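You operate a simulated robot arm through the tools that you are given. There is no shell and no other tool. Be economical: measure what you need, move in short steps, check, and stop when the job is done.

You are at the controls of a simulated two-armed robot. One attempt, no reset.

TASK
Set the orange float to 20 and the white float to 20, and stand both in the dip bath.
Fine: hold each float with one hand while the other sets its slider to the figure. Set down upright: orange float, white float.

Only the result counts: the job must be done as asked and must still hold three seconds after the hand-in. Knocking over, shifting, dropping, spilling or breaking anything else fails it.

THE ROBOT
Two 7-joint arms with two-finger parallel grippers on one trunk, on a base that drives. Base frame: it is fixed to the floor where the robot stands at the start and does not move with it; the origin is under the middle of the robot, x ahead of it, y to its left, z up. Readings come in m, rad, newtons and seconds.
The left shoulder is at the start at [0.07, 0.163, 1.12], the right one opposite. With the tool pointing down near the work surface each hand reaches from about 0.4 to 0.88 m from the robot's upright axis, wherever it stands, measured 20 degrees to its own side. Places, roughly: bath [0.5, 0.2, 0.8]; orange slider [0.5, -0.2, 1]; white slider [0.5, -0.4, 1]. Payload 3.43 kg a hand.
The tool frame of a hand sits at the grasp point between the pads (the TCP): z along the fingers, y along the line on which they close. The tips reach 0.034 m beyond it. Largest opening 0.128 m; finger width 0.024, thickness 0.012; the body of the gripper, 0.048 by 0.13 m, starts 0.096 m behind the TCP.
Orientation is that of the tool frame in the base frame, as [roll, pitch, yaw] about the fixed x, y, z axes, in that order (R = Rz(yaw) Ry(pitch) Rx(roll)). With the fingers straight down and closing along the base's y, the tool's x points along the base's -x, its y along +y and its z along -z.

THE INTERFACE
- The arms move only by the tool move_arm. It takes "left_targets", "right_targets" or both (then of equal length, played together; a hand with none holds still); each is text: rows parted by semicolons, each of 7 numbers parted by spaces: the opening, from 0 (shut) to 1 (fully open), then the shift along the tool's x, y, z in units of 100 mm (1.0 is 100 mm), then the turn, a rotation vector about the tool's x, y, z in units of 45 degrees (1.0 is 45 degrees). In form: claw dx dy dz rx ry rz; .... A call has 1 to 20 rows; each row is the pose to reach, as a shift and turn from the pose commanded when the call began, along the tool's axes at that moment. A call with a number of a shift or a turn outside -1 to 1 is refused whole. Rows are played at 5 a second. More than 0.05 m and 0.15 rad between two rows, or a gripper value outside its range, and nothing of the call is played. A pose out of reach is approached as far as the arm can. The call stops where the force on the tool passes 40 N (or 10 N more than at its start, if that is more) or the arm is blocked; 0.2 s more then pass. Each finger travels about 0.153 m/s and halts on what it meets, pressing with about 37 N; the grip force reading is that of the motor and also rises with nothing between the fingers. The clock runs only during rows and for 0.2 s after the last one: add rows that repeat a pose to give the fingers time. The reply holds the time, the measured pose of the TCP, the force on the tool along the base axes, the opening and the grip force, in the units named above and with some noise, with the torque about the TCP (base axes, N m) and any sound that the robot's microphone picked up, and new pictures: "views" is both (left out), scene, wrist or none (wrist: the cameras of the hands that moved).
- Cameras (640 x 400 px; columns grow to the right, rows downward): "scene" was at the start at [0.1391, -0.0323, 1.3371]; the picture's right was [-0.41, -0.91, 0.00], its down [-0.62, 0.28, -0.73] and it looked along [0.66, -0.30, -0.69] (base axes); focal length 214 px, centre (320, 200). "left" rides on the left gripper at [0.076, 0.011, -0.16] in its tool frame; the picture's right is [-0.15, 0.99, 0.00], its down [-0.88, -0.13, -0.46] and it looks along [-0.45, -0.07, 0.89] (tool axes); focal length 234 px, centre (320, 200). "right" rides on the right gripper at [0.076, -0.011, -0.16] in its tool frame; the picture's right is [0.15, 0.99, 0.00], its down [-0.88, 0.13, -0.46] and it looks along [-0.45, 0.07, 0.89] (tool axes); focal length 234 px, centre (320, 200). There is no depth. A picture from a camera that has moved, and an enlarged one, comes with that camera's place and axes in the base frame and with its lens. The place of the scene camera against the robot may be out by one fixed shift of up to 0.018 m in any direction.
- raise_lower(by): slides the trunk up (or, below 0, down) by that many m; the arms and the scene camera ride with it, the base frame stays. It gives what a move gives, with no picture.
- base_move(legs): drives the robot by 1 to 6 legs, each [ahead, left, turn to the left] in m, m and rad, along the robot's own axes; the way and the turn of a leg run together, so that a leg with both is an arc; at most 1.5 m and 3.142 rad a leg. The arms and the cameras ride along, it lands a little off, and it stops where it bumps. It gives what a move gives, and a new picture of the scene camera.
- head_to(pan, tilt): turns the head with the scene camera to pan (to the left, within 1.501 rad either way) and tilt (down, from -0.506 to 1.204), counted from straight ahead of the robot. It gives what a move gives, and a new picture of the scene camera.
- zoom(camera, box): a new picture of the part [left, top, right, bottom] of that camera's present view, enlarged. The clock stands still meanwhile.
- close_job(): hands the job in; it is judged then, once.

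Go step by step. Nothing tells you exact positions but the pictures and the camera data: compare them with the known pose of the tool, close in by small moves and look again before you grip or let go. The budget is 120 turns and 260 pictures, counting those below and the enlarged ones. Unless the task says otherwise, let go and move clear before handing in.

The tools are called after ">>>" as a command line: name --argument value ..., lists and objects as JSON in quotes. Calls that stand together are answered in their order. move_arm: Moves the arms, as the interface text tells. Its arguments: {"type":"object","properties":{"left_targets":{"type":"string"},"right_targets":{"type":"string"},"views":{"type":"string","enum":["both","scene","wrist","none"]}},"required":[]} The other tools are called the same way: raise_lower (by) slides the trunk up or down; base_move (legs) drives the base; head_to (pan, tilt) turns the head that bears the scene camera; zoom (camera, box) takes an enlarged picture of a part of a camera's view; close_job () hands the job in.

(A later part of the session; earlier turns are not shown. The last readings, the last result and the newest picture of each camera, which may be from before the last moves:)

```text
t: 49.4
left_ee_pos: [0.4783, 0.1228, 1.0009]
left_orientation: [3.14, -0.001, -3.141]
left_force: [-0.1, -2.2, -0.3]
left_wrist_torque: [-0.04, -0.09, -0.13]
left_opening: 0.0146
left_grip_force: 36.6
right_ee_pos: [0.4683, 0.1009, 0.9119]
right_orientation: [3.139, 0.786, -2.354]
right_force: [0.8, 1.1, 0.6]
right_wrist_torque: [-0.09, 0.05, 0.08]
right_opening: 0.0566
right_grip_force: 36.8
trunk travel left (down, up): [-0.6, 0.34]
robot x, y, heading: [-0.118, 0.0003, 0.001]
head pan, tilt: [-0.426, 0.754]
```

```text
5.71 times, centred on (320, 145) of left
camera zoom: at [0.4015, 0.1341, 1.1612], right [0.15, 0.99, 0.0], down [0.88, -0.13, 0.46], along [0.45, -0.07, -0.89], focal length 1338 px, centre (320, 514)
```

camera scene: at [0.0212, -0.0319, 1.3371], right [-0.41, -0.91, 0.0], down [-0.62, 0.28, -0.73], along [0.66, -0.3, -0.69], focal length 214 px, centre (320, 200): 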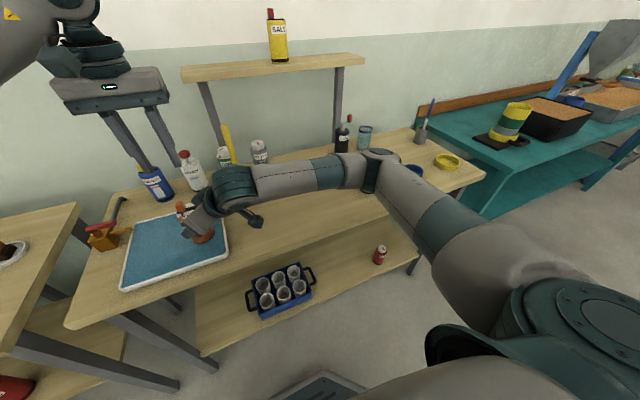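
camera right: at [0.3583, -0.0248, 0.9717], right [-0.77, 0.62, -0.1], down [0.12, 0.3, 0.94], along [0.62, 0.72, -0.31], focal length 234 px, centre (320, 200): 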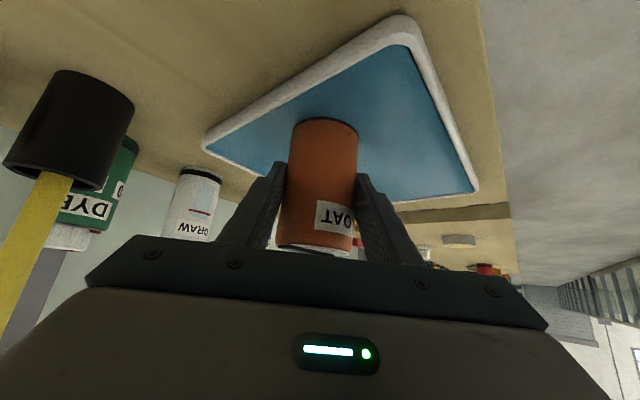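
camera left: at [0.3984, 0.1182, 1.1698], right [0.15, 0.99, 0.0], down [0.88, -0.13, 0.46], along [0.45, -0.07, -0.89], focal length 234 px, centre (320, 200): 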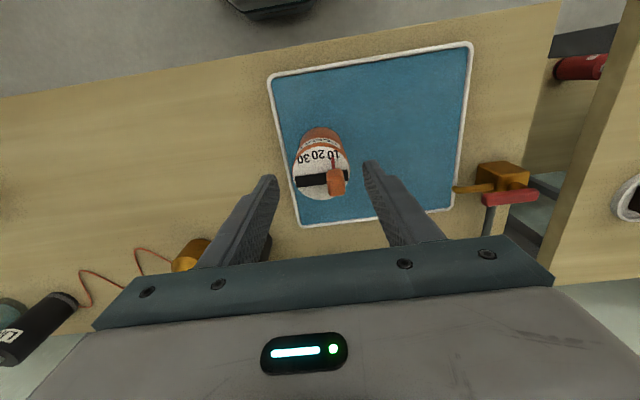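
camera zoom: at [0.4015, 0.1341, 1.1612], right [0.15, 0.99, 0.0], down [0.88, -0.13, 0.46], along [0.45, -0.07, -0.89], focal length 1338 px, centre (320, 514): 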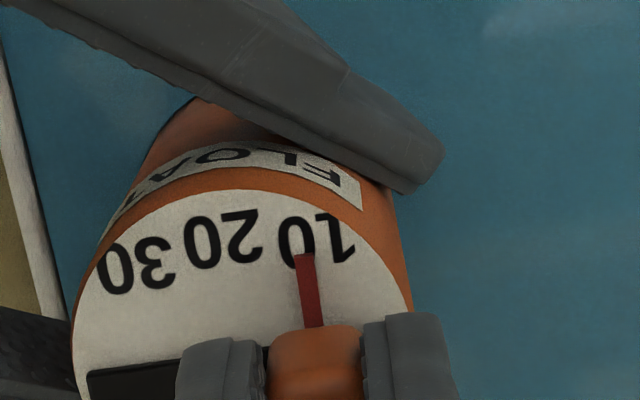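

The pointer is at about 11.6; 20 needs some 12.6 mm in -y.

>>> move_arm --left_targets "0 0 -0.03 0 0 0 0; 0 0 -0.06 0 0 0 0; 0 0 -0.09 0 0 0 0; 0 0 -0.126 0 0 0 0; 0 0 -0.126 0 0 0 0; 0 0 -0.126 0 0 0 0" --views "none"

>>> zoom --camera "left" --box '[272, 110, 368, 180]'

```text
t: 50.8
left_ee_pos: [0.478, 0.1115, 1.0015]
left_orientation: [-3.141, 0.002, -3.14]
left_force: [-1.1, 1.7, 1.5]
left_wrist_torque: [0.05, 0.06, -0.07]
left_opening: 0.0146
left_grip_force: 37.4
right_ee_pos: [0.4695, 0.1013, 0.9121]
right_orientation: [-3.141, 0.787, -2.357]
right_force: [0.6, -0.7, -2.4]
right_wrist_torque: [0.06, 0.15, 0.06]
right_opening: 0.0567
right_grip_force: 37.1
trunk travel left (down, up): [-0.6, 0.34]
robot x, y, heading: [-0.1168, 0.0012, 0.001]
head pan, tilt: [-0.426, 0.754]
```

```text
5.71 times, centred on (320, 145) of left
camera zoom: at [0.4019, 0.1222, 1.1609], right [0.15, 0.99, 0.0], down [0.88, -0.13, 0.46], along [0.45, -0.07, -0.89], focal length 1338 px, centre (320, 514)
```

zoom: 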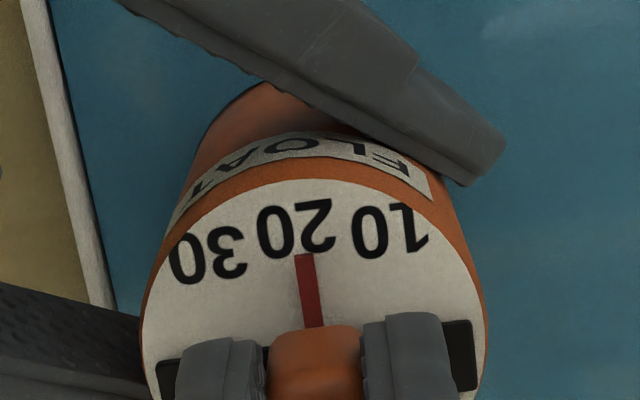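

About half a unit short; I nudge by 0.5 mm, then release and check.

>>> move_arm --left_targets "0 0 -0.005 0 0 0 0; 0 0 -0.005 0 0 0 0; 0.2 0 -0.005 0 0 0 0; 0.32 0 -0.005 0 0 0 0; 0.32 0 0 -0.4 0 0 0; 0.32 0 0 -0.8 0 0 0; 0.32 0 0 -1 0 0 0; 0.32 0 0 -1 0 0 0" --views "none"

>>> zoom --camera "left" --box '[288, 108, 352, 148]'

```text
t: 52.6
left_ee_pos: [0.4772, 0.1128, 1.1018]
left_orientation: [3.141, 0.0, -3.141]
left_force: [0.3, -0.5, 0.1]
left_wrist_torque: [0.0, -0.01, 0.01]
left_opening: 0.041
left_grip_force: 0.0
right_ee_pos: [0.4696, 0.1021, 0.9121]
right_orientation: [3.141, 0.787, -2.356]
right_force: [0.2, 0.2, 0.1]
right_wrist_torque: [0.02, 0.06, 0.02]
right_opening: 0.0566
right_grip_force: 37.3
trunk travel left (down, up): [-0.6, 0.34]
robot x, y, heading: [-0.1197, 0.0026, 0.003]
head pan, tilt: [-0.426, 0.754]
```

```text
10.00 times, centred on (320, 128) of left
camera zoom: at [0.4019, 0.123, 1.2625], right [0.14, 0.99, 0.0], down [0.88, -0.13, 0.46], along [0.45, -0.07, -0.89], focal length 2342 px, centre (320, 920)
```

zoom: 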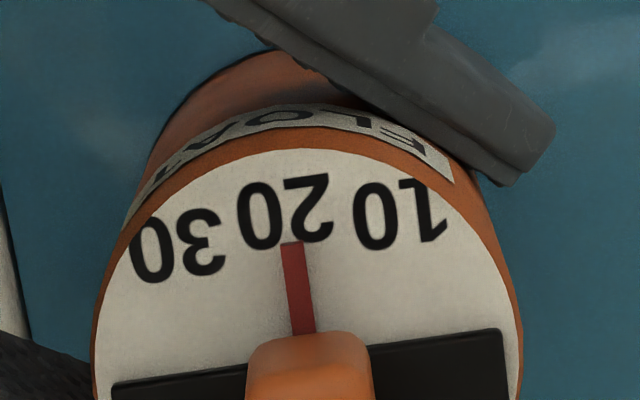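

The orange float reads 20. The right hand releases, backs off and heads for the white float's standoff point.

>>> move_arm --right_targets "0.6 0 0 0 0 0 0; 1 0 0 0 0 0 0; 1 0 0 0 0 0 0; 1 0 0 -0.3 0 0 0; 1 0 0 -0.7 0 0 0; 1 0 0 -1 0 0 0" --views "none"

>>> move_arm --right_targets "1 0 0 -0.4 0 0 0; 1 0 0 -0.8 0 0 0; 1 0 0 -1 0 0 0" --views "none"

>>> move_arm --right_targets "1 0.2 -0.29 -0.2 0 0 0; 1 0.43 -0.61 -0.43 0 0 0; 1 0.656 -0.928 -0.656 0 0 0" --views "none"

>>> move_arm --right_targets "1 0.2 -0.29 -0.2 0 0 0; 1 0.43 -0.61 -0.43 0 0 0; 1 0.656 -0.928 -0.656 0 0 0" --views "both"

```text
t: 54.0
left_ee_pos: [0.4765, 0.1113, 1.1022]
left_orientation: [3.14, -0.001, -3.139]
left_force: [0.2, 0.0, -0.7]
left_wrist_torque: [0.0, 0.02, 0.04]
left_opening: 0.0409
left_grip_force: 0.2
right_ee_pos: [0.4185, 0.0523, 0.9832]
right_orientation: [3.14, 0.783, -2.355]
right_force: [-0.3, 0.1, 0.2]
right_wrist_torque: [0.0, 0.01, 0.02]
right_opening: 0.128
right_grip_force: 0.0
trunk travel left (down, up): [-0.6, 0.34]
robot x, y, heading: [-0.1167, 0.0004, 0.003]
head pan, tilt: [-0.426, 0.754]
```

```text
t: 54.8
left_ee_pos: [0.4766, 0.1118, 1.1027]
left_orientation: [3.141, -0.001, -3.14]
left_force: [-0.1, -0.4, -0.1]
left_wrist_torque: [0.01, 0.02, 0.0]
left_opening: 0.041
left_grip_force: 0.2
right_ee_pos: [0.37, 0.0026, 1.0541]
right_orientation: [3.141, 0.784, -2.357]
right_force: [-0.2, -0.7, 0.0]
right_wrist_torque: [0.01, -0.04, -0.02]
right_opening: 0.1278
right_grip_force: 0.1
trunk travel left (down, up): [-0.6, 0.34]
robot x, y, heading: [-0.1165, -0.0008, 0.007]
head pan, tilt: [-0.426, 0.754]
```

```text
t: 55.6
left_ee_pos: [0.4763, 0.1105, 1.105]
left_orientation: [3.141, 0.002, -3.139]
left_force: [-0.5, 0.3, -0.8]
left_wrist_torque: [0.04, -0.06, 0.0]
left_opening: 0.0411
left_grip_force: 0.0
right_ee_pos: [0.3718, -0.1306, 1.055]
right_orientation: [3.139, 0.787, -2.355]
right_force: [0.2, 0.6, 0.0]
right_wrist_torque: [0.0, -0.01, 0.03]
right_opening: 0.1281
right_grip_force: 0.0
trunk travel left (down, up): [-0.6, 0.34]
robot x, y, heading: [-0.1168, -0.0022, 0.0]
head pan, tilt: [-0.426, 0.754]
```

```text
t: 56.4
left_ee_pos: [0.476, 0.1112, 1.1021]
left_orientation: [3.139, 0.002, -3.14]
left_force: [-1.0, -0.3, -0.1]
left_wrist_torque: [0.0, -0.01, 0.01]
left_opening: 0.0408
left_grip_force: 0.0
right_ee_pos: [0.3695, -0.2598, 1.057]
right_orientation: [3.141, 0.787, -2.352]
right_force: [0.2, -0.3, 0.5]
right_wrist_torque: [0.02, -0.01, -0.03]
right_opening: 0.1281
right_grip_force: 0.0
trunk travel left (down, up): [-0.6, 0.34]
robot x, y, heading: [-0.121, 0.0004, 0.002]
head pan, tilt: [-0.426, 0.754]
camera scene: at [0.0199, -0.0329, 1.3372], right [-0.41, -0.91, 0.0], down [-0.62, 0.28, -0.73], along [0.66, -0.3, -0.68], focal length 214 px, centre (320, 200)
camera right: at [0.259, -0.3866, 1.1147], right [-0.77, 0.62, -0.1], down [0.12, 0.3, 0.95], along [0.62, 0.72, -0.31], focal length 234 px, centre (320, 200)
```

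scene: 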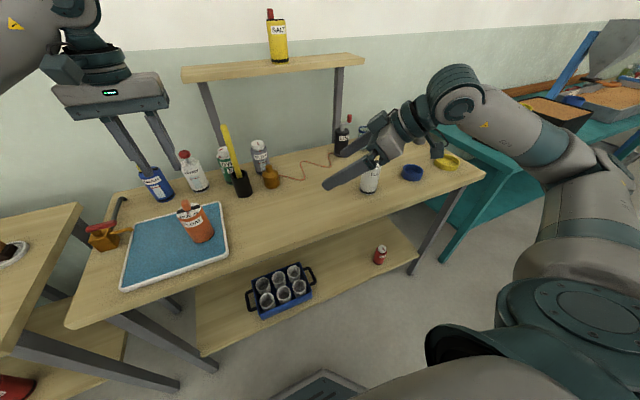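
right: 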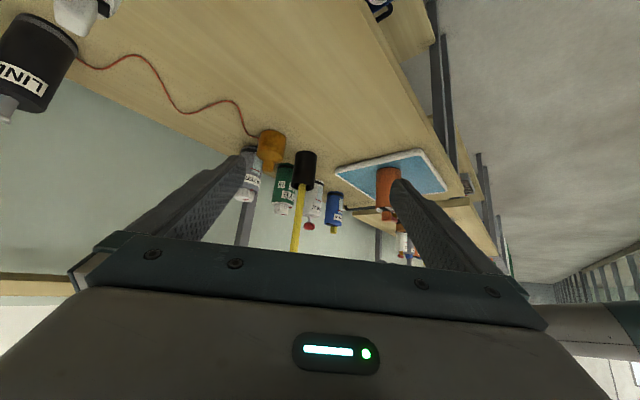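

>>> move_arm --right_targets "1 0.22 -0.23 -0.21 0 0 0; 1 0.45 -0.47 -0.42 0 0 0; 1 0.67 -0.7 -0.63 0 0 0; 1 0.89 -0.93 -0.84 0 0 0" --views "none"

>>> move_arm --right_targets "1 0.22 -0.23 -0.21 0 0 0; 1 0.45 -0.47 -0.42 0 0 0; 1 0.67 -0.7 -0.63 0 0 0; 1 0.89 -0.93 -0.84 0 0 0; 1 0.89 -0.93 -0.84 0 0 0" --views "both"

```text
t: 57.4
left_ee_pos: [0.4755, 0.1092, 1.1046]
left_orientation: [3.139, 0.002, -3.139]
left_force: [0.6, -0.4, 0.6]
left_wrist_torque: [0.03, -0.02, 0.01]
left_opening: 0.041
left_grip_force: 0.1
right_ee_pos: [0.3261, -0.3744, 1.0739]
right_orientation: [3.136, 0.787, -2.36]
right_force: [-0.4, -0.2, -1.5]
right_wrist_torque: [0.02, -0.04, -0.02]
right_opening: 0.1279
right_grip_force: 0.0
right hand out of reach, approached as far as the arm can: row 2, 3, 4
trunk travel left (down, up): [-0.6, 0.34]
robot x, y, heading: [-0.1203, -0.0009, 0.002]
head pan, tilt: [-0.426, 0.754]
```

```text
t: 58.6
left_ee_pos: [0.4772, 0.1111, 1.1021]
left_orientation: [3.14, 0.001, -3.138]
left_force: [-0.9, 0.5, -1.0]
left_wrist_torque: [-0.01, 0.03, 0.01]
left_opening: 0.0414
left_grip_force: 0.0
right_ee_pos: [0.2804, -0.4125, 1.1117]
right_orientation: [3.138, 0.786, -2.359]
right_force: [0.1, -1.0, 1.6]
right_wrist_torque: [0.01, 0.0, 0.01]
right_opening: 0.1281
right_grip_force: 0.0
right hand out of reach, approached as far as the arm can: row 1, 2, 3, 4, 5
trunk travel left (down, up): [-0.6, 0.34]
robot x, y, heading: [-0.118, -0.0028, 0.006]
head pan, tilt: [-0.426, 0.754]
camera scene: at [0.0211, -0.0321, 1.3371], right [-0.41, -0.91, 0.0], down [-0.62, 0.28, -0.73], along [0.66, -0.3, -0.69], focal length 214 px, centre (320, 200)
camera right: at [0.1697, -0.5391, 1.1705], right [-0.77, 0.63, -0.1], down [0.12, 0.3, 0.95], along [0.62, 0.72, -0.31], focal length 234 px, centre (320, 200)
```

scene: 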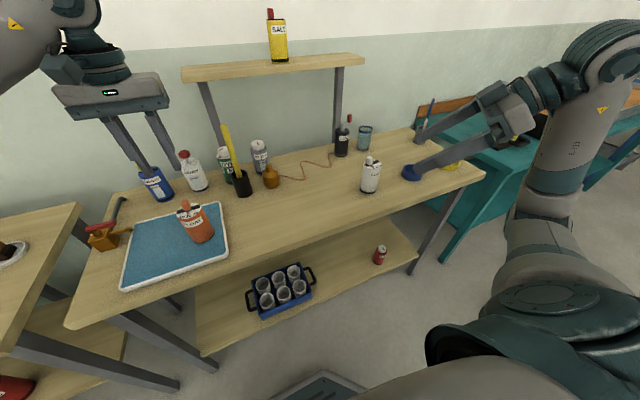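
right: 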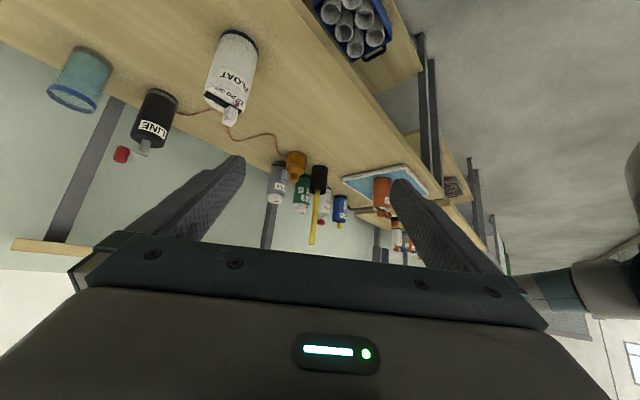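

That diagonal pose is out of reach this far right. I bring the right hand back to its earlier relative pose, then drive the base to the right by 0.22 m.

>>> move_arm --right_targets "1 -0.1 0.03 0.25 0 0 0; 1 -0.2 0.06 0.5 0 0 0; 1 -0.3 0.09 0.75 0 0 0; 1 -0.45 0.12 1 0 0 0; 1 -0.45 0.12 1 0 0 0" --views "none"

```text
t: 59.8
left_ee_pos: [0.4769, 0.1117, 1.1029]
left_orientation: [3.141, -0.001, -3.14]
left_force: [-0.8, -0.1, -0.5]
left_wrist_torque: [0.01, -0.02, 0.0]
left_opening: 0.041
left_grip_force: 0.1
right_ee_pos: [0.3412, -0.3329, 1.0738]
right_orientation: [3.139, 0.787, -2.357]
right_force: [0.0, 0.8, 1.0]
right_wrist_torque: [0.04, 0.0, 0.06]
right_opening: 0.128
right_grip_force: 0.1
trunk travel left (down, up): [-0.6, 0.34]
robot x, y, heading: [-0.1171, 0.0, 0.002]
head pan, tilt: [-0.426, 0.754]
```

>>> base_move --legs '[[0, -0.22, 0]]'

```text
t: 61.5
left_ee_pos: [0.4768, -0.1125, 1.1023]
left_orientation: [-3.141, -0.002, 3.141]
left_force: [-0.5, -0.3, 0.1]
left_wrist_torque: [0.0, -0.05, -0.02]
left_opening: 0.041
left_grip_force: 0.1
right_ee_pos: [0.3394, -0.557, 1.0733]
right_orientation: [3.139, 0.786, -2.359]
right_force: [1.1, 0.3, -0.2]
right_wrist_torque: [0.0, 0.02, -0.01]
right_opening: 0.128
right_grip_force: 0.0
trunk travel left (down, up): [-0.6, 0.34]
robot x, y, heading: [-0.115, -0.2226, 0.001]
head pan, tilt: [-0.426, 0.754]
camera scene: at [0.0211, -0.2545, 1.3371], right [-0.41, -0.91, 0.0], down [-0.62, 0.28, -0.73], along [0.66, -0.3, -0.69], focal length 214 px, centre (320, 200)
```

scene: 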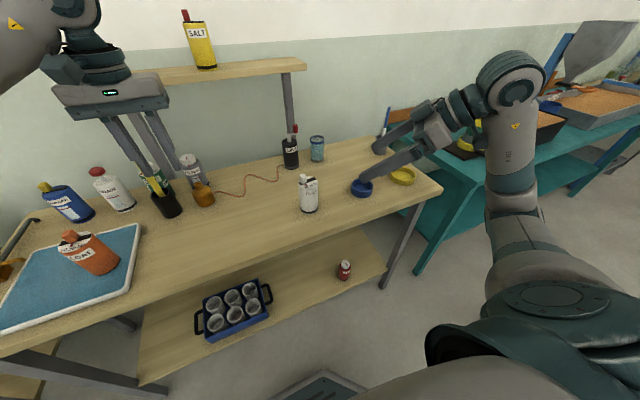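

>>> move_arm --right_targets "1 0 0 0.35 0 0 0; 1 0 0 0.7 0 0 0; 1 0 0 1 0 0 0; 1 0 0 1 0 0 0" --views "wrist"

```text
t: 62.5
left_ee_pos: [0.4768, -0.1129, 1.1019]
left_orientation: [3.141, 0.001, -3.14]
left_force: [-0.4, -0.5, -0.3]
left_wrist_torque: [0.0, -0.01, -0.03]
left_opening: 0.0406
left_grip_force: 0.1
right_ee_pos: [0.3911, -0.5056, 1.0033]
right_orientation: [3.141, 0.786, -2.358]
right_force: [0.7, -0.1, -0.2]
right_wrist_torque: [0.01, -0.02, 0.0]
right_opening: 0.1277
right_grip_force: 0.1
trunk travel left (down, up): [-0.6, 0.34]
robot x, y, heading: [-0.1158, -0.2233, 0.002]
head pan, tilt: [-0.426, 0.754]
camera right: at [0.2793, -0.6323, 1.0622], right [-0.77, 0.63, -0.1], down [0.12, 0.3, 0.95], along [0.62, 0.72, -0.31], focal length 234 px, centre (320, 200)
```

right: 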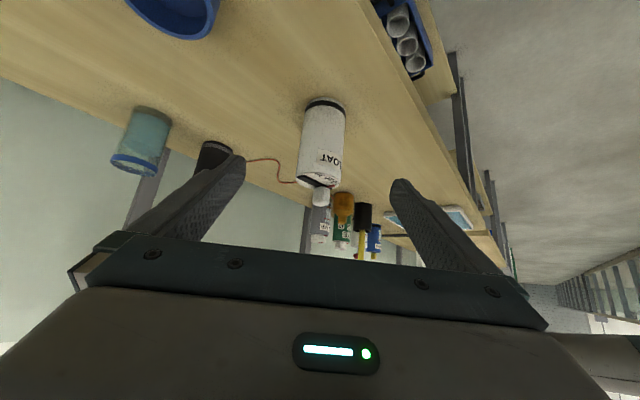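

>>> move_arm --right_targets "1 0 0.04 0.35 0 0 0; 1 0 0.04 0.7 0 0 0; 1 0 0.04 1 0 0 0; 1 0 0.04 1 0 0 0" --views "wrist"

```text
t: 63.5
left_ee_pos: [0.4768, -0.1114, 1.1026]
left_orientation: [3.141, 0.0, -3.141]
left_force: [-0.4, 0.3, 0.5]
left_wrist_torque: [0.0, 0.0, 0.04]
left_opening: 0.041
left_grip_force: 0.2
right_ee_pos: [0.438, -0.4533, 0.9323]
right_orientation: [3.142, 0.784, -2.358]
right_force: [0.0, 0.6, -0.5]
right_wrist_torque: [-0.02, 0.02, -0.01]
right_opening: 0.1279
right_grip_force: 0.2
trunk travel left (down, up): [-0.6, 0.34]
robot x, y, heading: [-0.1161, -0.2211, -0.001]
head pan, tilt: [-0.426, 0.754]
camera right: at [0.3268, -0.5798, 0.9921], right [-0.77, 0.63, -0.1], down [0.12, 0.3, 0.95], along [0.62, 0.72, -0.31], focal length 234 px, centre (320, 200)
```

right: 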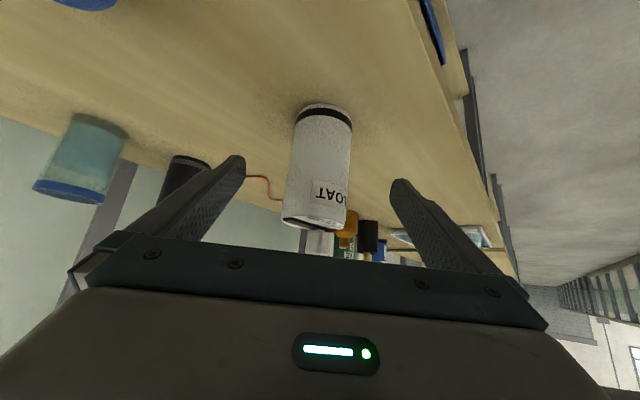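

>>> move_arm --right_targets "1 0 0 0.2 0 0 0; 1 0.02 0 0.37 0 0 0; 1 0.02 0 0.37 0 0 0; 0.6 0.02 0 0.37 0 0 0; 0.2 0.02 0 0.37 0 0 0; 0 0.02 0 0.37 0 0 0; 0 0.02 0 0.37 0 0 0" --left_targets "0.32 0 -0.3 0 0 0 0; 0.32 0 -0.6 0 0 0 0; 0.32 0 -1 0 0 0 0; 0.32 0 -1 0 0 0 0; 0.32 0 -1 0 0 0 0; 0.32 0 -1 0 0 0 0; 0.32 0 -1 0 0 0 0" --views "both"

```text
t: 65.1
left_ee_pos: [0.4771, -0.2117, 1.1022]
left_orientation: [3.14, 0.001, 3.14]
left_force: [0.9, -0.5, 0.5]
left_wrist_torque: [0.01, -0.03, -0.02]
left_opening: 0.0408
left_grip_force: 0.0
right_ee_pos: [0.4559, -0.4355, 0.9059]
right_orientation: [3.139, 0.785, -2.358]
right_force: [0.9, -0.4, 0.0]
right_wrist_torque: [0.02, -0.01, 0.02]
right_opening: 0.0568
right_grip_force: 36.6
trunk travel left (down, up): [-0.6, 0.34]
robot x, y, heading: [-0.1168, -0.2216, -0.004]
head pan, tilt: [-0.426, 0.754]
camera scene: at [0.0211, -0.2542, 1.3371], right [-0.41, -0.91, 0.0], down [-0.62, 0.28, -0.73], along [0.66, -0.3, -0.69], focal length 214 px, centre (320, 200)
camera right: at [0.344, -0.5618, 0.9643], right [-0.77, 0.63, -0.1], down [0.12, 0.3, 0.95], along [0.62, 0.72, -0.31], focal length 234 px, centre (320, 200)
camera left: at [0.4014, -0.2008, 1.2623], right [0.15, 0.99, 0.0], down [0.88, -0.13, 0.46], along [0.45, -0.07, -0.89], focal length 234 px, centre (320, 200)
```

scene: 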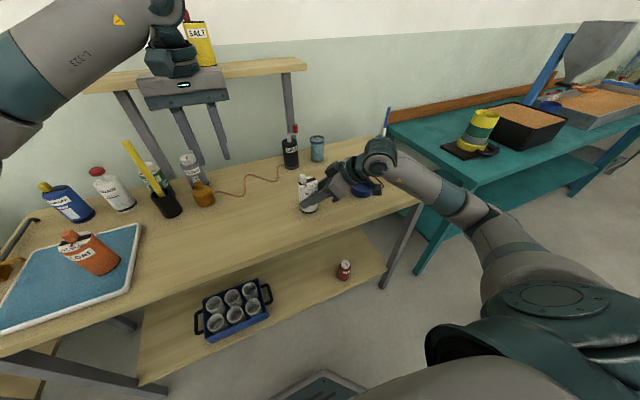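
right: 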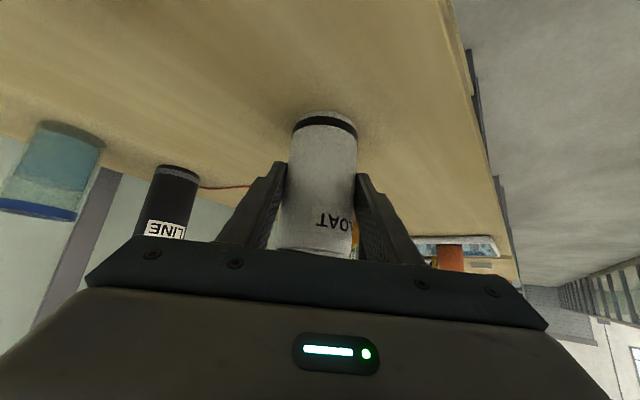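
left: 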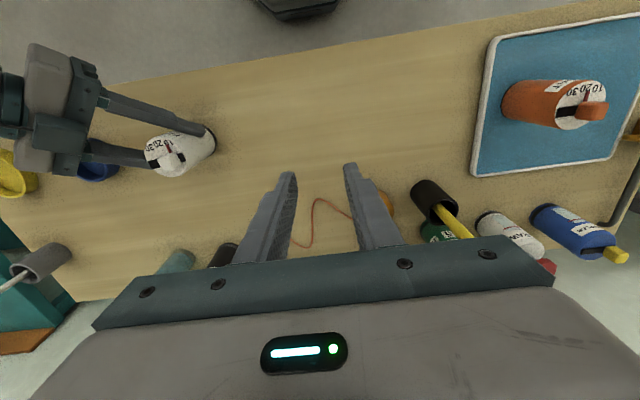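

White is held. I bring the left hand over its knob.

>>> move_arm --left_targets "0.32 0 -0.4 0 0 0 0; 0.32 0.05 -0.8 0 0 0 0; 0.32 0.1 -1 0 0 0 0" --views "none"

>>> move_arm --left_targets "0.32 0 -0.4 0 0 0 0; 0.32 0 -0.8 0 0 0 0; 0.32 0 -1 0 0 0 0; 0.32 0 -1 0 0 0 0" --views "wrist"

>>> zoom --camera "left" --box '[240, 90, 400, 190]'

```text
t: 65.9
left_ee_pos: [0.4675, -0.3134, 1.1025]
left_orientation: [-3.14, -0.001, 3.14]
left_force: [-0.5, 1.2, 0.1]
left_wrist_torque: [0.01, 0.01, 0.03]
left_opening: 0.041
left_grip_force: 0.0
right_ee_pos: [0.4541, -0.4358, 0.9049]
right_orientation: [3.14, 0.785, -2.357]
right_force: [0.6, -1.3, -0.2]
right_wrist_torque: [-0.03, -0.02, -0.03]
right_opening: 0.0569
right_grip_force: 37.0
trunk travel left (down, up): [-0.6, 0.34]
robot x, y, heading: [-0.1164, -0.2218, 0.001]
head pan, tilt: [-0.426, 0.754]
```

```text
t: 66.9
left_ee_pos: [0.4676, -0.4135, 1.1026]
left_orientation: [3.141, 0.0, -3.141]
left_force: [0.0, 0.1, 0.4]
left_wrist_torque: [0.0, -0.01, -0.02]
left_opening: 0.041
left_grip_force: 0.1
right_ee_pos: [0.454, -0.4351, 0.9049]
right_orientation: [3.141, 0.784, -2.358]
right_force: [-0.1, 0.4, -0.5]
right_wrist_torque: [0.03, -0.03, -0.03]
right_opening: 0.057
right_grip_force: 37.5
trunk travel left (down, up): [-0.6, 0.34]
robot x, y, heading: [-0.1196, -0.2205, -0.001]
head pan, tilt: [-0.426, 0.754]
camera left: at [0.3916, -0.4012, 1.2629], right [0.15, 0.99, 0.0], down [0.88, -0.13, 0.46], along [0.45, -0.07, -0.89], focal length 234 px, centre (320, 200)
```

left: 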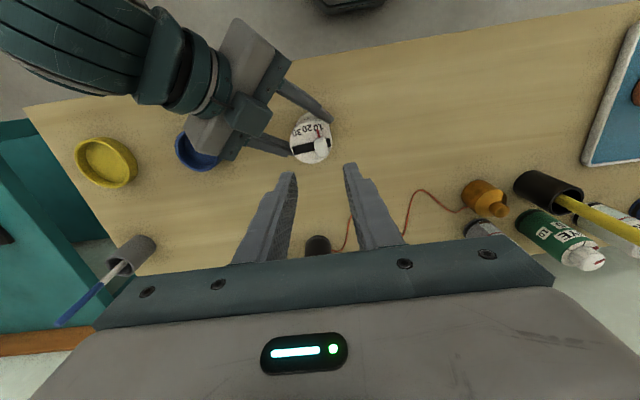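

```text
4.00 times, centred on (320, 140) of left
camera zoom: at [0.3916, -0.4012, 1.2629], right [0.15, 0.99, 0.0], down [0.88, -0.13, 0.46], along [0.45, -0.07, -0.89], focal length 937 px, centre (320, 440)
```

zoom: 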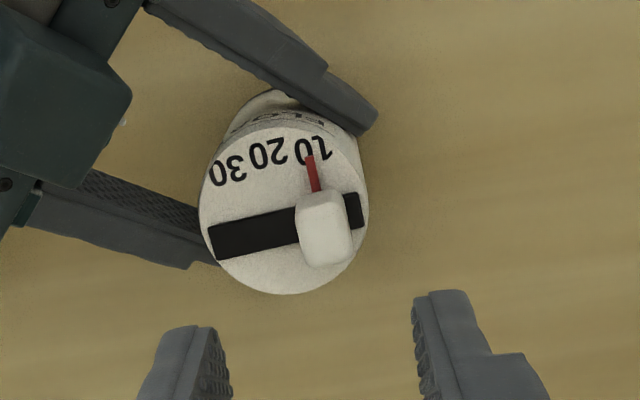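

The white slot is turned about 5° from y; I yaw the left hand to match and go down around the knob.

>>> move_arm --left_targets "0.32 0 0 0.2 0 0 -0.12; 0.32 0 0.01 0.45 0 0 -0.12; 0.32 0 0.01 0.68 0 0 -0.12; 0.32 0 0.01 0.68 0 0 -0.12" --views "none"

>>> zoom --camera "left" --box '[256, 100, 384, 180]'

>>> zoom --camera "scene" --box '[268, 140, 364, 210]'

```text
t: 67.9
left_ee_pos: [0.4682, -0.4114, 1.033]
left_orientation: [3.141, 0.001, -3.049]
left_force: [-0.1, -0.1, -0.3]
left_wrist_torque: [0.02, -0.01, 0.03]
left_opening: 0.0411
left_grip_force: 0.0
right_ee_pos: [0.4549, -0.4364, 0.905]
right_orientation: [3.139, 0.785, -2.359]
right_force: [-0.8, -0.6, 0.1]
right_wrist_torque: [0.04, 0.01, 0.0]
right_opening: 0.0568
right_grip_force: 36.9
trunk travel left (down, up): [-0.6, 0.34]
robot x, y, heading: [-0.1172, -0.2218, 0.0]
head pan, tilt: [-0.426, 0.754]
```

```text
5.00 times, centred on (320, 140) of left
camera zoom: at [0.3906, -0.4074, 1.1944], right [0.05, 1.0, 0.0], down [0.89, -0.05, 0.46], along [0.46, -0.02, -0.89], focal length 1171 px, centre (320, 500)
```

zoom: 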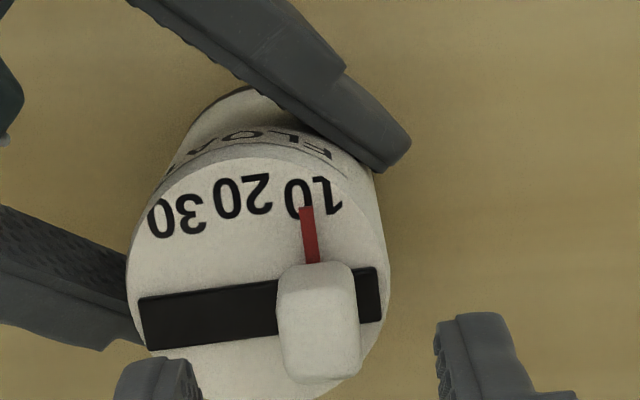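

```text
5.71 times, centred on (316, 175) of scene
camera zoom: at [0.0211, -0.2543, 1.3371], right [-0.41, -0.91, 0.0], down [-0.62, 0.28, -0.73], along [0.66, -0.3, -0.69], focal length 1226 px, centre (343, 343)
```

zoom: 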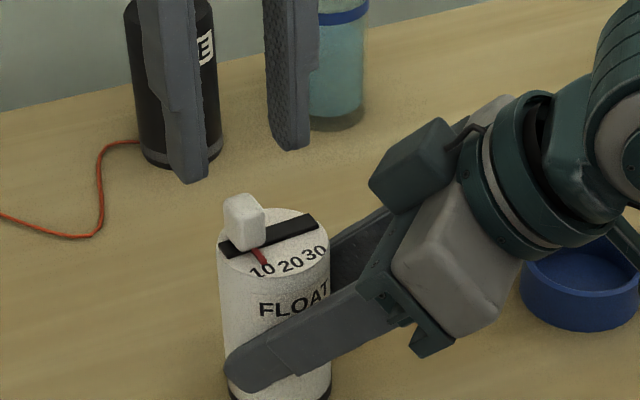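

>>> move_arm --left_targets "0.32 0 0.01 0.15 0 0 0; 0.32 0 0.01 0.3 0 0 0; 0.32 0 0.01 0.41 0 0 0; 0.2 0 0.01 0.41 0 0 0; 0.1 0 0.01 0.41 0 0 0; 0 0 0.01 0.41 0 0 0; 0 0 0.01 0.41 0 0 0" --views "none"

>>> zoom --camera "left" --box '[272, 110, 368, 180]'

```text
t: 69.5
left_ee_pos: [0.4668, -0.4091, 0.9925]
left_orientation: [-3.141, -0.001, -3.049]
left_force: [1.6, -8.7, -0.1]
left_wrist_torque: [-0.3, -0.12, -0.3]
left_opening: 0.0142
left_grip_force: 37.0
right_ee_pos: [0.4539, -0.4353, 0.905]
right_orientation: [3.14, 0.785, -2.357]
right_force: [-1.5, 10.5, 0.4]
right_wrist_torque: [-0.51, -0.03, 0.47]
right_opening: 0.0567
right_grip_force: 36.9
trunk travel left (down, up): [-0.6, 0.34]
robot x, y, heading: [-0.1213, -0.2206, 0.005]
head pan, tilt: [-0.426, 0.754]
```

```text
5.71 times, centred on (320, 145) of left
camera zoom: at [0.3899, -0.4051, 1.1533], right [0.05, 1.0, 0.0], down [0.89, -0.05, 0.46], along [0.46, -0.03, -0.89], focal length 1338 px, centre (320, 514)
```

zoom: 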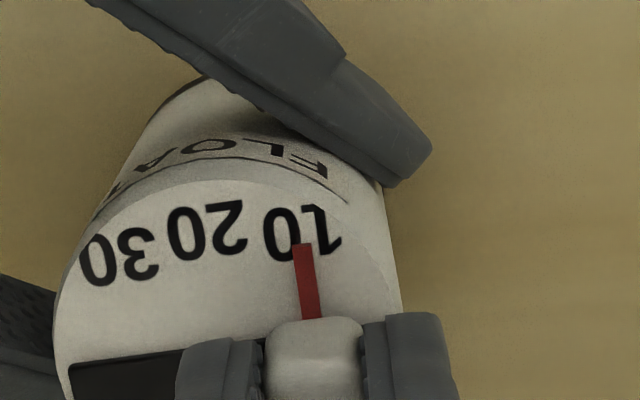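

>>> move_arm --left_targets "0 0 -0.04 0 0 0 0; 0 0 -0.08 0 0 0 0; 0 0 -0.12 0 0 0 0; 0 0 -0.145 0 0 0 0; 0 0 -0.145 0 0 0 0; 0 0 -0.145 0 0 0 0" --views "none"

>>> zoom --camera "left" --box '[272, 110, 368, 180]'

```text
t: 70.9
left_ee_pos: [0.4688, -0.425, 0.9925]
left_orientation: [-3.141, 0.001, -3.049]
left_force: [-7.7, 1.6, 4.7]
left_wrist_torque: [0.01, 0.49, -0.3]
left_opening: 0.0146
left_grip_force: 37.2
right_ee_pos: [0.4553, -0.4364, 0.9043]
right_orientation: [3.141, 0.785, -2.358]
right_force: [7.8, -2.2, -1.1]
right_wrist_torque: [0.09, 0.18, 0.2]
right_opening: 0.0568
right_grip_force: 37.0
trunk travel left (down, up): [-0.6, 0.34]
robot x, y, heading: [-0.1189, -0.2221, -0.001]
head pan, tilt: [-0.426, 0.754]
```

```text
5.71 times, centred on (320, 145) of left
camera zoom: at [0.3917, -0.4205, 1.1533], right [0.05, 1.0, 0.0], down [0.89, -0.05, 0.46], along [0.45, -0.02, -0.89], focal length 1338 px, centre (320, 514)
```

zoom: 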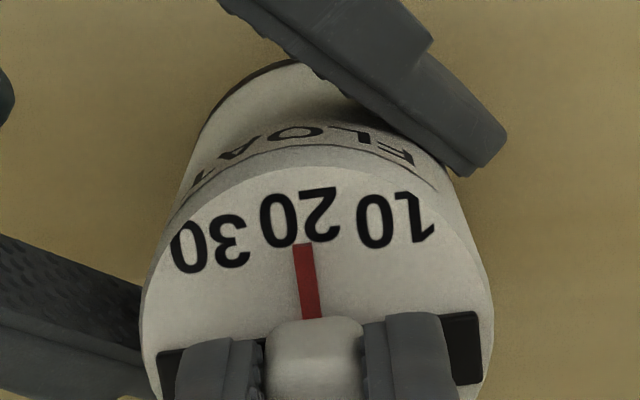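

The pointer sits on 20. I release the knob, lift and verify.

>>> move_arm --left_targets "0.2 0 0 0 0 0 0; 0.32 0 0 0 0 0 0; 0.32 0 0 -0.4 0 0 0; 0.32 0 0 -0.8 0 0 0; 0.32 0 0 -1 0 0 0; 0.32 0 0 -1 0 0 0" --views "none"

>>> zoom --camera "left" --box '[288, 108, 352, 148]'

```text
t: 72.3
left_ee_pos: [0.4693, -0.4255, 1.0937]
left_orientation: [-3.142, -0.001, -3.05]
left_force: [-1.2, 0.8, -0.1]
left_wrist_torque: [-0.02, -0.02, 0.0]
left_opening: 0.0411
left_grip_force: 0.1
right_ee_pos: [0.455, -0.4351, 0.9062]
right_orientation: [3.14, 0.785, -2.359]
right_force: [0.5, 0.1, 0.1]
right_wrist_torque: [0.02, -0.03, 0.02]
right_opening: 0.0571
right_grip_force: 37.4
trunk travel left (down, up): [-0.6, 0.34]
robot x, y, heading: [-0.1202, -0.2191, 0.003]
head pan, tilt: [-0.426, 0.754]
```

```text
10.00 times, centred on (320, 128) of left
camera zoom: at [0.3925, -0.4194, 1.2537], right [0.05, 1.0, 0.0], down [0.89, -0.05, 0.46], along [0.45, -0.02, -0.89], focal length 2342 px, centre (320, 920)
```

zoom: 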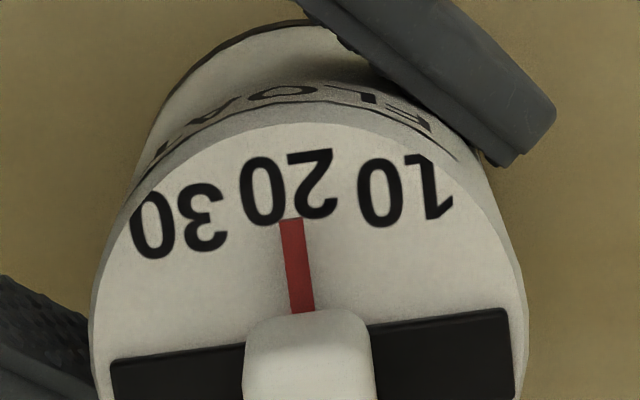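

White reads 20. The right hand releases and retreats; then I view the white float from the left hand for the pick.

>>> move_arm --right_targets "0.6 0 0 0 0 0 0; 1 0 0 0 0 0 0; 1 0 0 0 0 0 0; 1 0 0 -0.3 0 0 0; 1 0 0 -0.7 0 0 0; 1 0 0 -1 0 0 0" --left_targets "0.32 0 0 0 0 0 0; 0.4 0 0 0 0 0 0; 0.65 0 0 0 0 0 0; 0.65 0 0 0 0 0 0; 0.65 0 0 0 0 0 0; 0.65 0 0 0 0 0 0" --views "none"

>>> move_arm --right_targets "1 0 0 -0.4 0 0 0; 1 0 0 -0.8 0 0 0; 1 0 0 -1 0 0 0; 1 0 0 -1 0 0 0" --views "none"

>>> zoom --camera "left" --box '[240, 80, 400, 180]'

```text
t: 73.7
left_ee_pos: [0.4689, -0.4234, 1.0941]
left_orientation: [-3.141, 0.0, -3.047]
left_force: [-0.3, 0.1, 0.0]
left_wrist_torque: [-0.02, 0.01, -0.01]
left_opening: 0.0834
left_grip_force: 0.1
right_ee_pos: [0.4033, -0.485, 0.9754]
right_orientation: [3.139, 0.785, -2.358]
right_force: [-0.2, -0.4, -0.5]
right_wrist_torque: [-0.02, -0.03, -0.03]
right_opening: 0.1278
right_grip_force: 0.1
trunk travel left (down, up): [-0.6, 0.34]
robot x, y, heading: [-0.1162, -0.2196, 0.0]
head pan, tilt: [-0.426, 0.754]
```

```text
t: 74.7
left_ee_pos: [0.4685, -0.4229, 1.0935]
left_orientation: [3.141, 0.0, -3.048]
left_force: [0.3, 0.7, -0.3]
left_wrist_torque: [-0.01, 0.0, -0.02]
left_opening: 0.0832
left_grip_force: 0.0
right_ee_pos: [0.3541, -0.5357, 1.0458]
right_orientation: [3.14, 0.785, -2.358]
right_force: [0.6, 0.1, -0.7]
right_wrist_torque: [-0.02, 0.0, 0.05]
right_opening: 0.1279
right_grip_force: 0.1
trunk travel left (down, up): [-0.6, 0.34]
robot x, y, heading: [-0.1177, -0.2247, 0.002]
head pan, tilt: [-0.426, 0.754]
```

```text
4.00 times, centred on (320, 130) of left
camera zoom: at [0.3928, -0.4194, 1.2534], right [0.05, 1.0, 0.0], down [0.89, -0.05, 0.46], along [0.46, -0.02, -0.89], focal length 937 px, centre (320, 480)
```

zoom: 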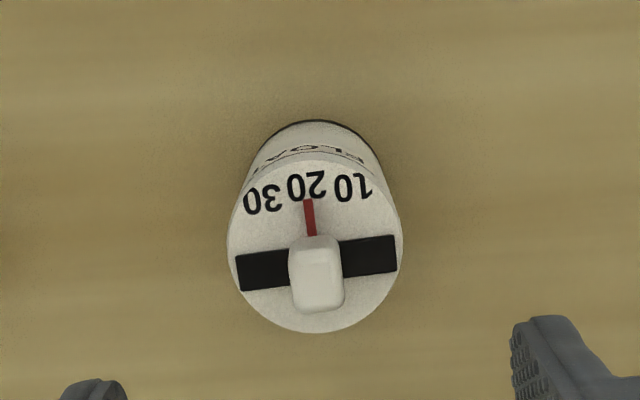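

>>> move_arm --left_targets "0.65 0.04 0 0.4 0 0 0; 0.65 0.04 0 0.8 0 0 0; 0.65 0.04 0 1 0 0 0; 0.65 0.04 0 1 0 0 0" --views "wrist"

>>> zoom --camera "scene" --box '[244, 130, 372, 230]'

```text
t: 75.7
left_ee_pos: [0.4644, -0.4236, 0.9933]
left_orientation: [-3.141, -0.001, -3.048]
left_force: [0.3, -0.2, 0.0]
left_wrist_torque: [-0.01, -0.01, -0.01]
left_opening: 0.083
left_grip_force: 0.1
right_ee_pos: [0.3564, -0.5363, 1.0456]
right_orientation: [3.14, 0.786, -2.357]
right_force: [-0.7, -0.4, 0.1]
right_wrist_torque: [-0.05, -0.02, -0.01]
right_opening: 0.1277
right_grip_force: 0.1
trunk travel left (down, up): [-0.6, 0.34]
robot x, y, heading: [-0.1203, -0.2188, -0.002]
head pan, tilt: [-0.426, 0.754]
camera left: at [0.388, -0.4194, 1.154], right [0.05, 1.0, 0.0], down [0.89, -0.05, 0.46], along [0.46, -0.02, -0.89], focal length 234 px, centre (320, 200)
```

left: 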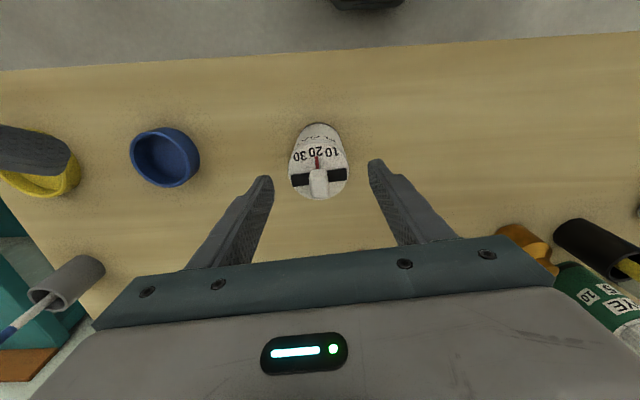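

```text
4.00 times, centred on (308, 180) of scene
camera zoom: at [0.021, -0.2543, 1.3371], right [-0.41, -0.91, 0.0], down [-0.62, 0.28, -0.73], along [0.66, -0.3, -0.69], focal length 858 px, centre (368, 280)
```

zoom: 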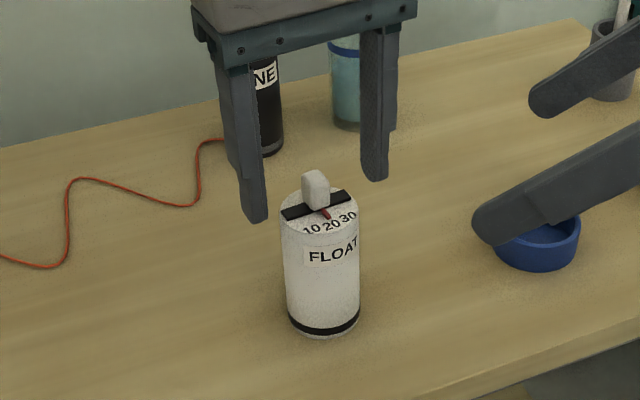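

Centred. I descend, grip low and lift slowly.

>>> move_arm --left_targets "0.65 0 0 0.25 0 0 0; 0.65 0 0 0.5 0 0 0; 0.65 0 0 0.75 0 0 0; 0.65 0 0 0.9 0 0 0; 0.4 0 0 0.9 0 0 0; 0 0 0 0.9 0 0 0; 0 0 0 0.9 0 0 0; 0 0 0 0.9 0 0 0" --views "none"

>>> move_arm --left_targets "0 0 0 -0.02 0 0 0; 0 0 0 -0.06 0 0 0; 0 0 0 -0.1 0 0 0; 0 0 0 -0.15 0 0 0; 0 0 0 -0.2 0 0 0; 0 0 0 -0.26 0 0 0; 0 0 0 -0.32 0 0 0; 0 0 0 -0.38 0 0 0; 0 0 0 -0.44 0 0 0; 0 0 0 -0.48 0 0 0; 0 0 0 -0.5 0 0 0; 0 0 0 -0.5 0 0 0" --views "scene"

>>> zoom --camera "scene" --box '[244, 130, 372, 230]'

```text
t: 77.5
left_ee_pos: [0.4646, -0.4233, 0.9017]
left_orientation: [-3.141, 0.0, -3.048]
left_force: [-0.2, -0.1, 1.1]
left_wrist_torque: [0.01, 0.06, 0.02]
left_opening: 0.0569
left_grip_force: 37.3
right_ee_pos: [0.3549, -0.536, 1.0455]
right_orientation: [3.14, 0.787, -2.358]
right_force: [-0.8, 0.0, -0.3]
right_wrist_torque: [0.01, -0.04, -0.02]
right_opening: 0.1279
right_grip_force: 0.0
trunk travel left (down, up): [-0.6, 0.34]
robot x, y, heading: [-0.1189, -0.2202, 0.002]
head pan, tilt: [-0.426, 0.754]
```

```text
t: 80.1
left_ee_pos: [0.4652, -0.4248, 0.9533]
left_orientation: [-3.141, 0.001, -3.048]
left_force: [0.0, 0.0, -2.5]
left_wrist_torque: [-0.01, 0.01, -0.01]
left_opening: 0.0572
left_grip_force: 36.7
right_ee_pos: [0.3546, -0.5357, 1.0453]
right_orientation: [3.14, 0.785, -2.357]
right_force: [0.3, -0.9, 1.2]
right_wrist_torque: [0.03, 0.01, 0.01]
right_opening: 0.1282
right_grip_force: 0.1
trunk travel left (down, up): [-0.6, 0.34]
robot x, y, heading: [-0.1197, -0.2187, 0.008]
head pan, tilt: [-0.426, 0.754]
camera scene: at [0.0212, -0.2543, 1.3371], right [-0.41, -0.91, 0.0], down [-0.62, 0.28, -0.73], along [0.66, -0.3, -0.69], focal length 214 px, centre (320, 200)
```

scene: 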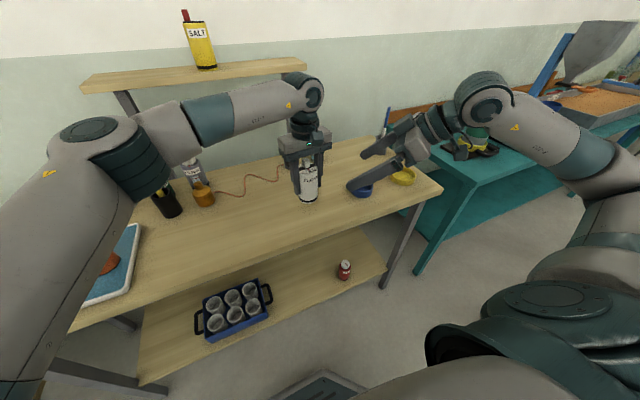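

```text
4.00 times, centred on (308, 180) of scene
camera zoom: at [0.0212, -0.2543, 1.3371], right [-0.41, -0.91, 0.0], down [-0.62, 0.28, -0.73], along [0.66, -0.3, -0.69], focal length 858 px, centre (368, 280)
```

zoom: 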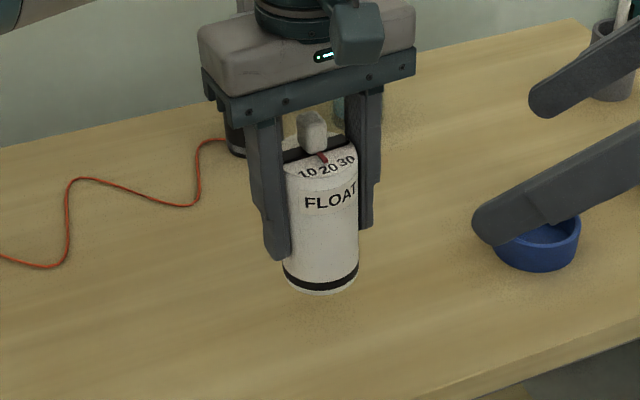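

The white float is held and lifted. I raise it well above the orange float's height, then drive the base back to the left.

>>> move_arm --left_targets "0 0 0 -0.03 0 0 0; 0 0 0 -0.09 0 0 0; 0 0 0 -0.17 0 0 0; 0 0 0 -0.26 0 0 0; 0 0 0 -0.35 0 0 0; 0 0 0 -0.44 0 0 0; 0 0 0 -0.53 0 0 0; 0 0 0 -0.62 0 0 0; 0 0 0 -0.71 0 0 0; 0 0 0 -0.8 0 0 0; 0 0 0 -0.87 0 0 0; 0 0 0 -0.93 0 0 0; 0 0 0 -0.97 0 0 0; 0 0 0 -1 0 0 0; 0 0 0 -1 0 0 0" --views "none"

>>> move_arm --left_targets "0 0 0 -0.03 0 0 0; 0 0 0 -0.09 0 0 0; 0 0 0 -0.17 0 0 0; 0 0 0 -0.26 0 0 0; 0 0 0 -0.32 0 0 0; 0 0 0 -0.35 0 0 0; 0 0 0 -0.35 0 0 0" --views "scene"

>>> zoom --camera "scene" --box '[244, 110, 372, 210]'

```text
t: 83.3
left_ee_pos: [0.465, -0.4249, 1.0523]
left_orientation: [-3.141, 0.0, -3.047]
left_force: [0.0, -0.7, -1.9]
left_wrist_torque: [0.01, 0.06, -0.01]
left_opening: 0.057
left_grip_force: 37.0
right_ee_pos: [0.3545, -0.5356, 1.0453]
right_orientation: [3.139, 0.787, -2.359]
right_force: [0.0, -0.2, -0.1]
right_wrist_torque: [-0.02, -0.03, -0.03]
right_opening: 0.1278
right_grip_force: 0.0
trunk travel left (down, up): [-0.6, 0.34]
robot x, y, heading: [-0.1189, -0.2198, 0.003]
head pan, tilt: [-0.426, 0.754]
```

```text
t: 84.9
left_ee_pos: [0.4645, -0.4252, 1.0877]
left_orientation: [-3.14, -0.001, -3.047]
left_force: [0.6, 0.0, -0.9]
left_wrist_torque: [0.02, 0.0, 0.0]
left_opening: 0.0571
left_grip_force: 37.2
right_ee_pos: [0.3554, -0.5353, 1.0458]
right_orientation: [3.14, 0.785, -2.358]
right_force: [0.3, -0.3, 0.7]
right_wrist_torque: [0.0, 0.01, 0.02]
right_opening: 0.1281
right_grip_force: 0.1
trunk travel left (down, up): [-0.6, 0.34]
robot x, y, heading: [-0.1174, -0.2199, 0.0]
head pan, tilt: [-0.426, 0.754]
camera scene: at [0.0212, -0.2544, 1.3371], right [-0.41, -0.91, 0.0], down [-0.62, 0.28, -0.73], along [0.66, -0.3, -0.69], focal length 214 px, centre (320, 200)
```

scene: 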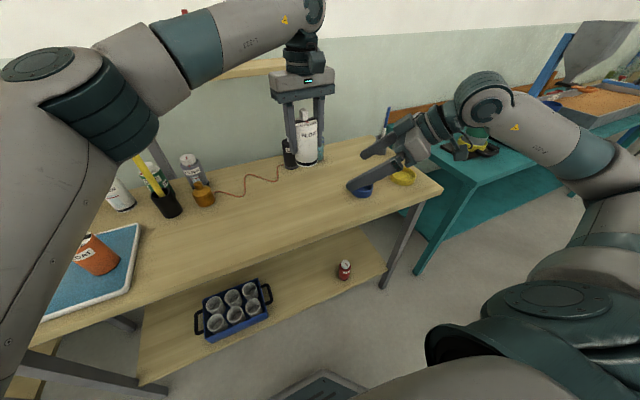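

```text
4.00 times, centred on (308, 160) of scene
camera zoom: at [0.0212, -0.2544, 1.3371], right [-0.41, -0.91, 0.0], down [-0.62, 0.28, -0.73], along [0.66, -0.3, -0.69], focal length 858 px, centre (368, 360)
```

zoom: 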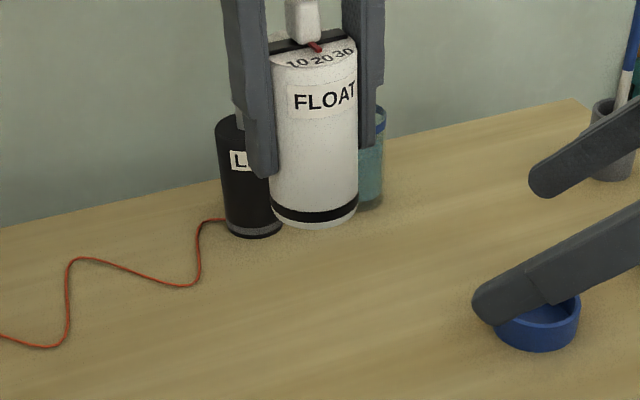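

Held securely. I drive back left.

>>> base_move --legs '[[0, 0.1, 0], [0, 0.12, 0]]'

```text
t: 86.9
left_ee_pos: [0.4655, -0.2042, 1.088]
left_orientation: [3.14, 0.001, -3.046]
left_force: [1.1, 0.4, -2.2]
left_wrist_torque: [-0.02, 0.01, -0.02]
left_opening: 0.0569
left_grip_force: 36.9
right_ee_pos: [0.3551, -0.3145, 1.0452]
right_orientation: [3.14, 0.786, -2.356]
right_force: [-0.1, -0.1, 0.3]
right_wrist_torque: [-0.02, -0.03, -0.04]
right_opening: 0.128
right_grip_force: 0.0
trunk travel left (down, up): [-0.6, 0.34]
robot x, y, heading: [-0.1184, -0.0041, 0.005]
head pan, tilt: [-0.426, 0.754]
camera scene: at [0.0213, -0.034, 1.337], right [-0.41, -0.91, 0.0], down [-0.62, 0.28, -0.73], along [0.66, -0.3, -0.69], focal length 214 px, centre (320, 200)
```

scene: 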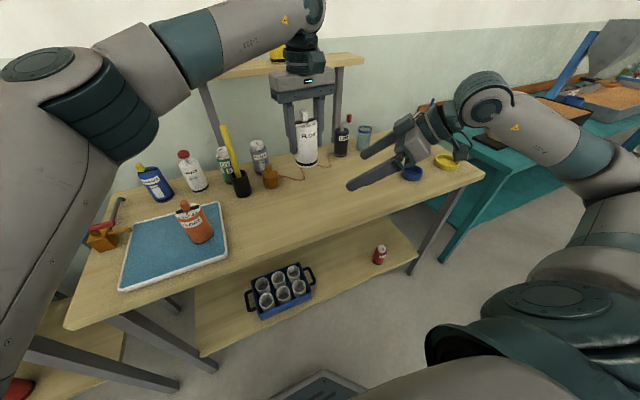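

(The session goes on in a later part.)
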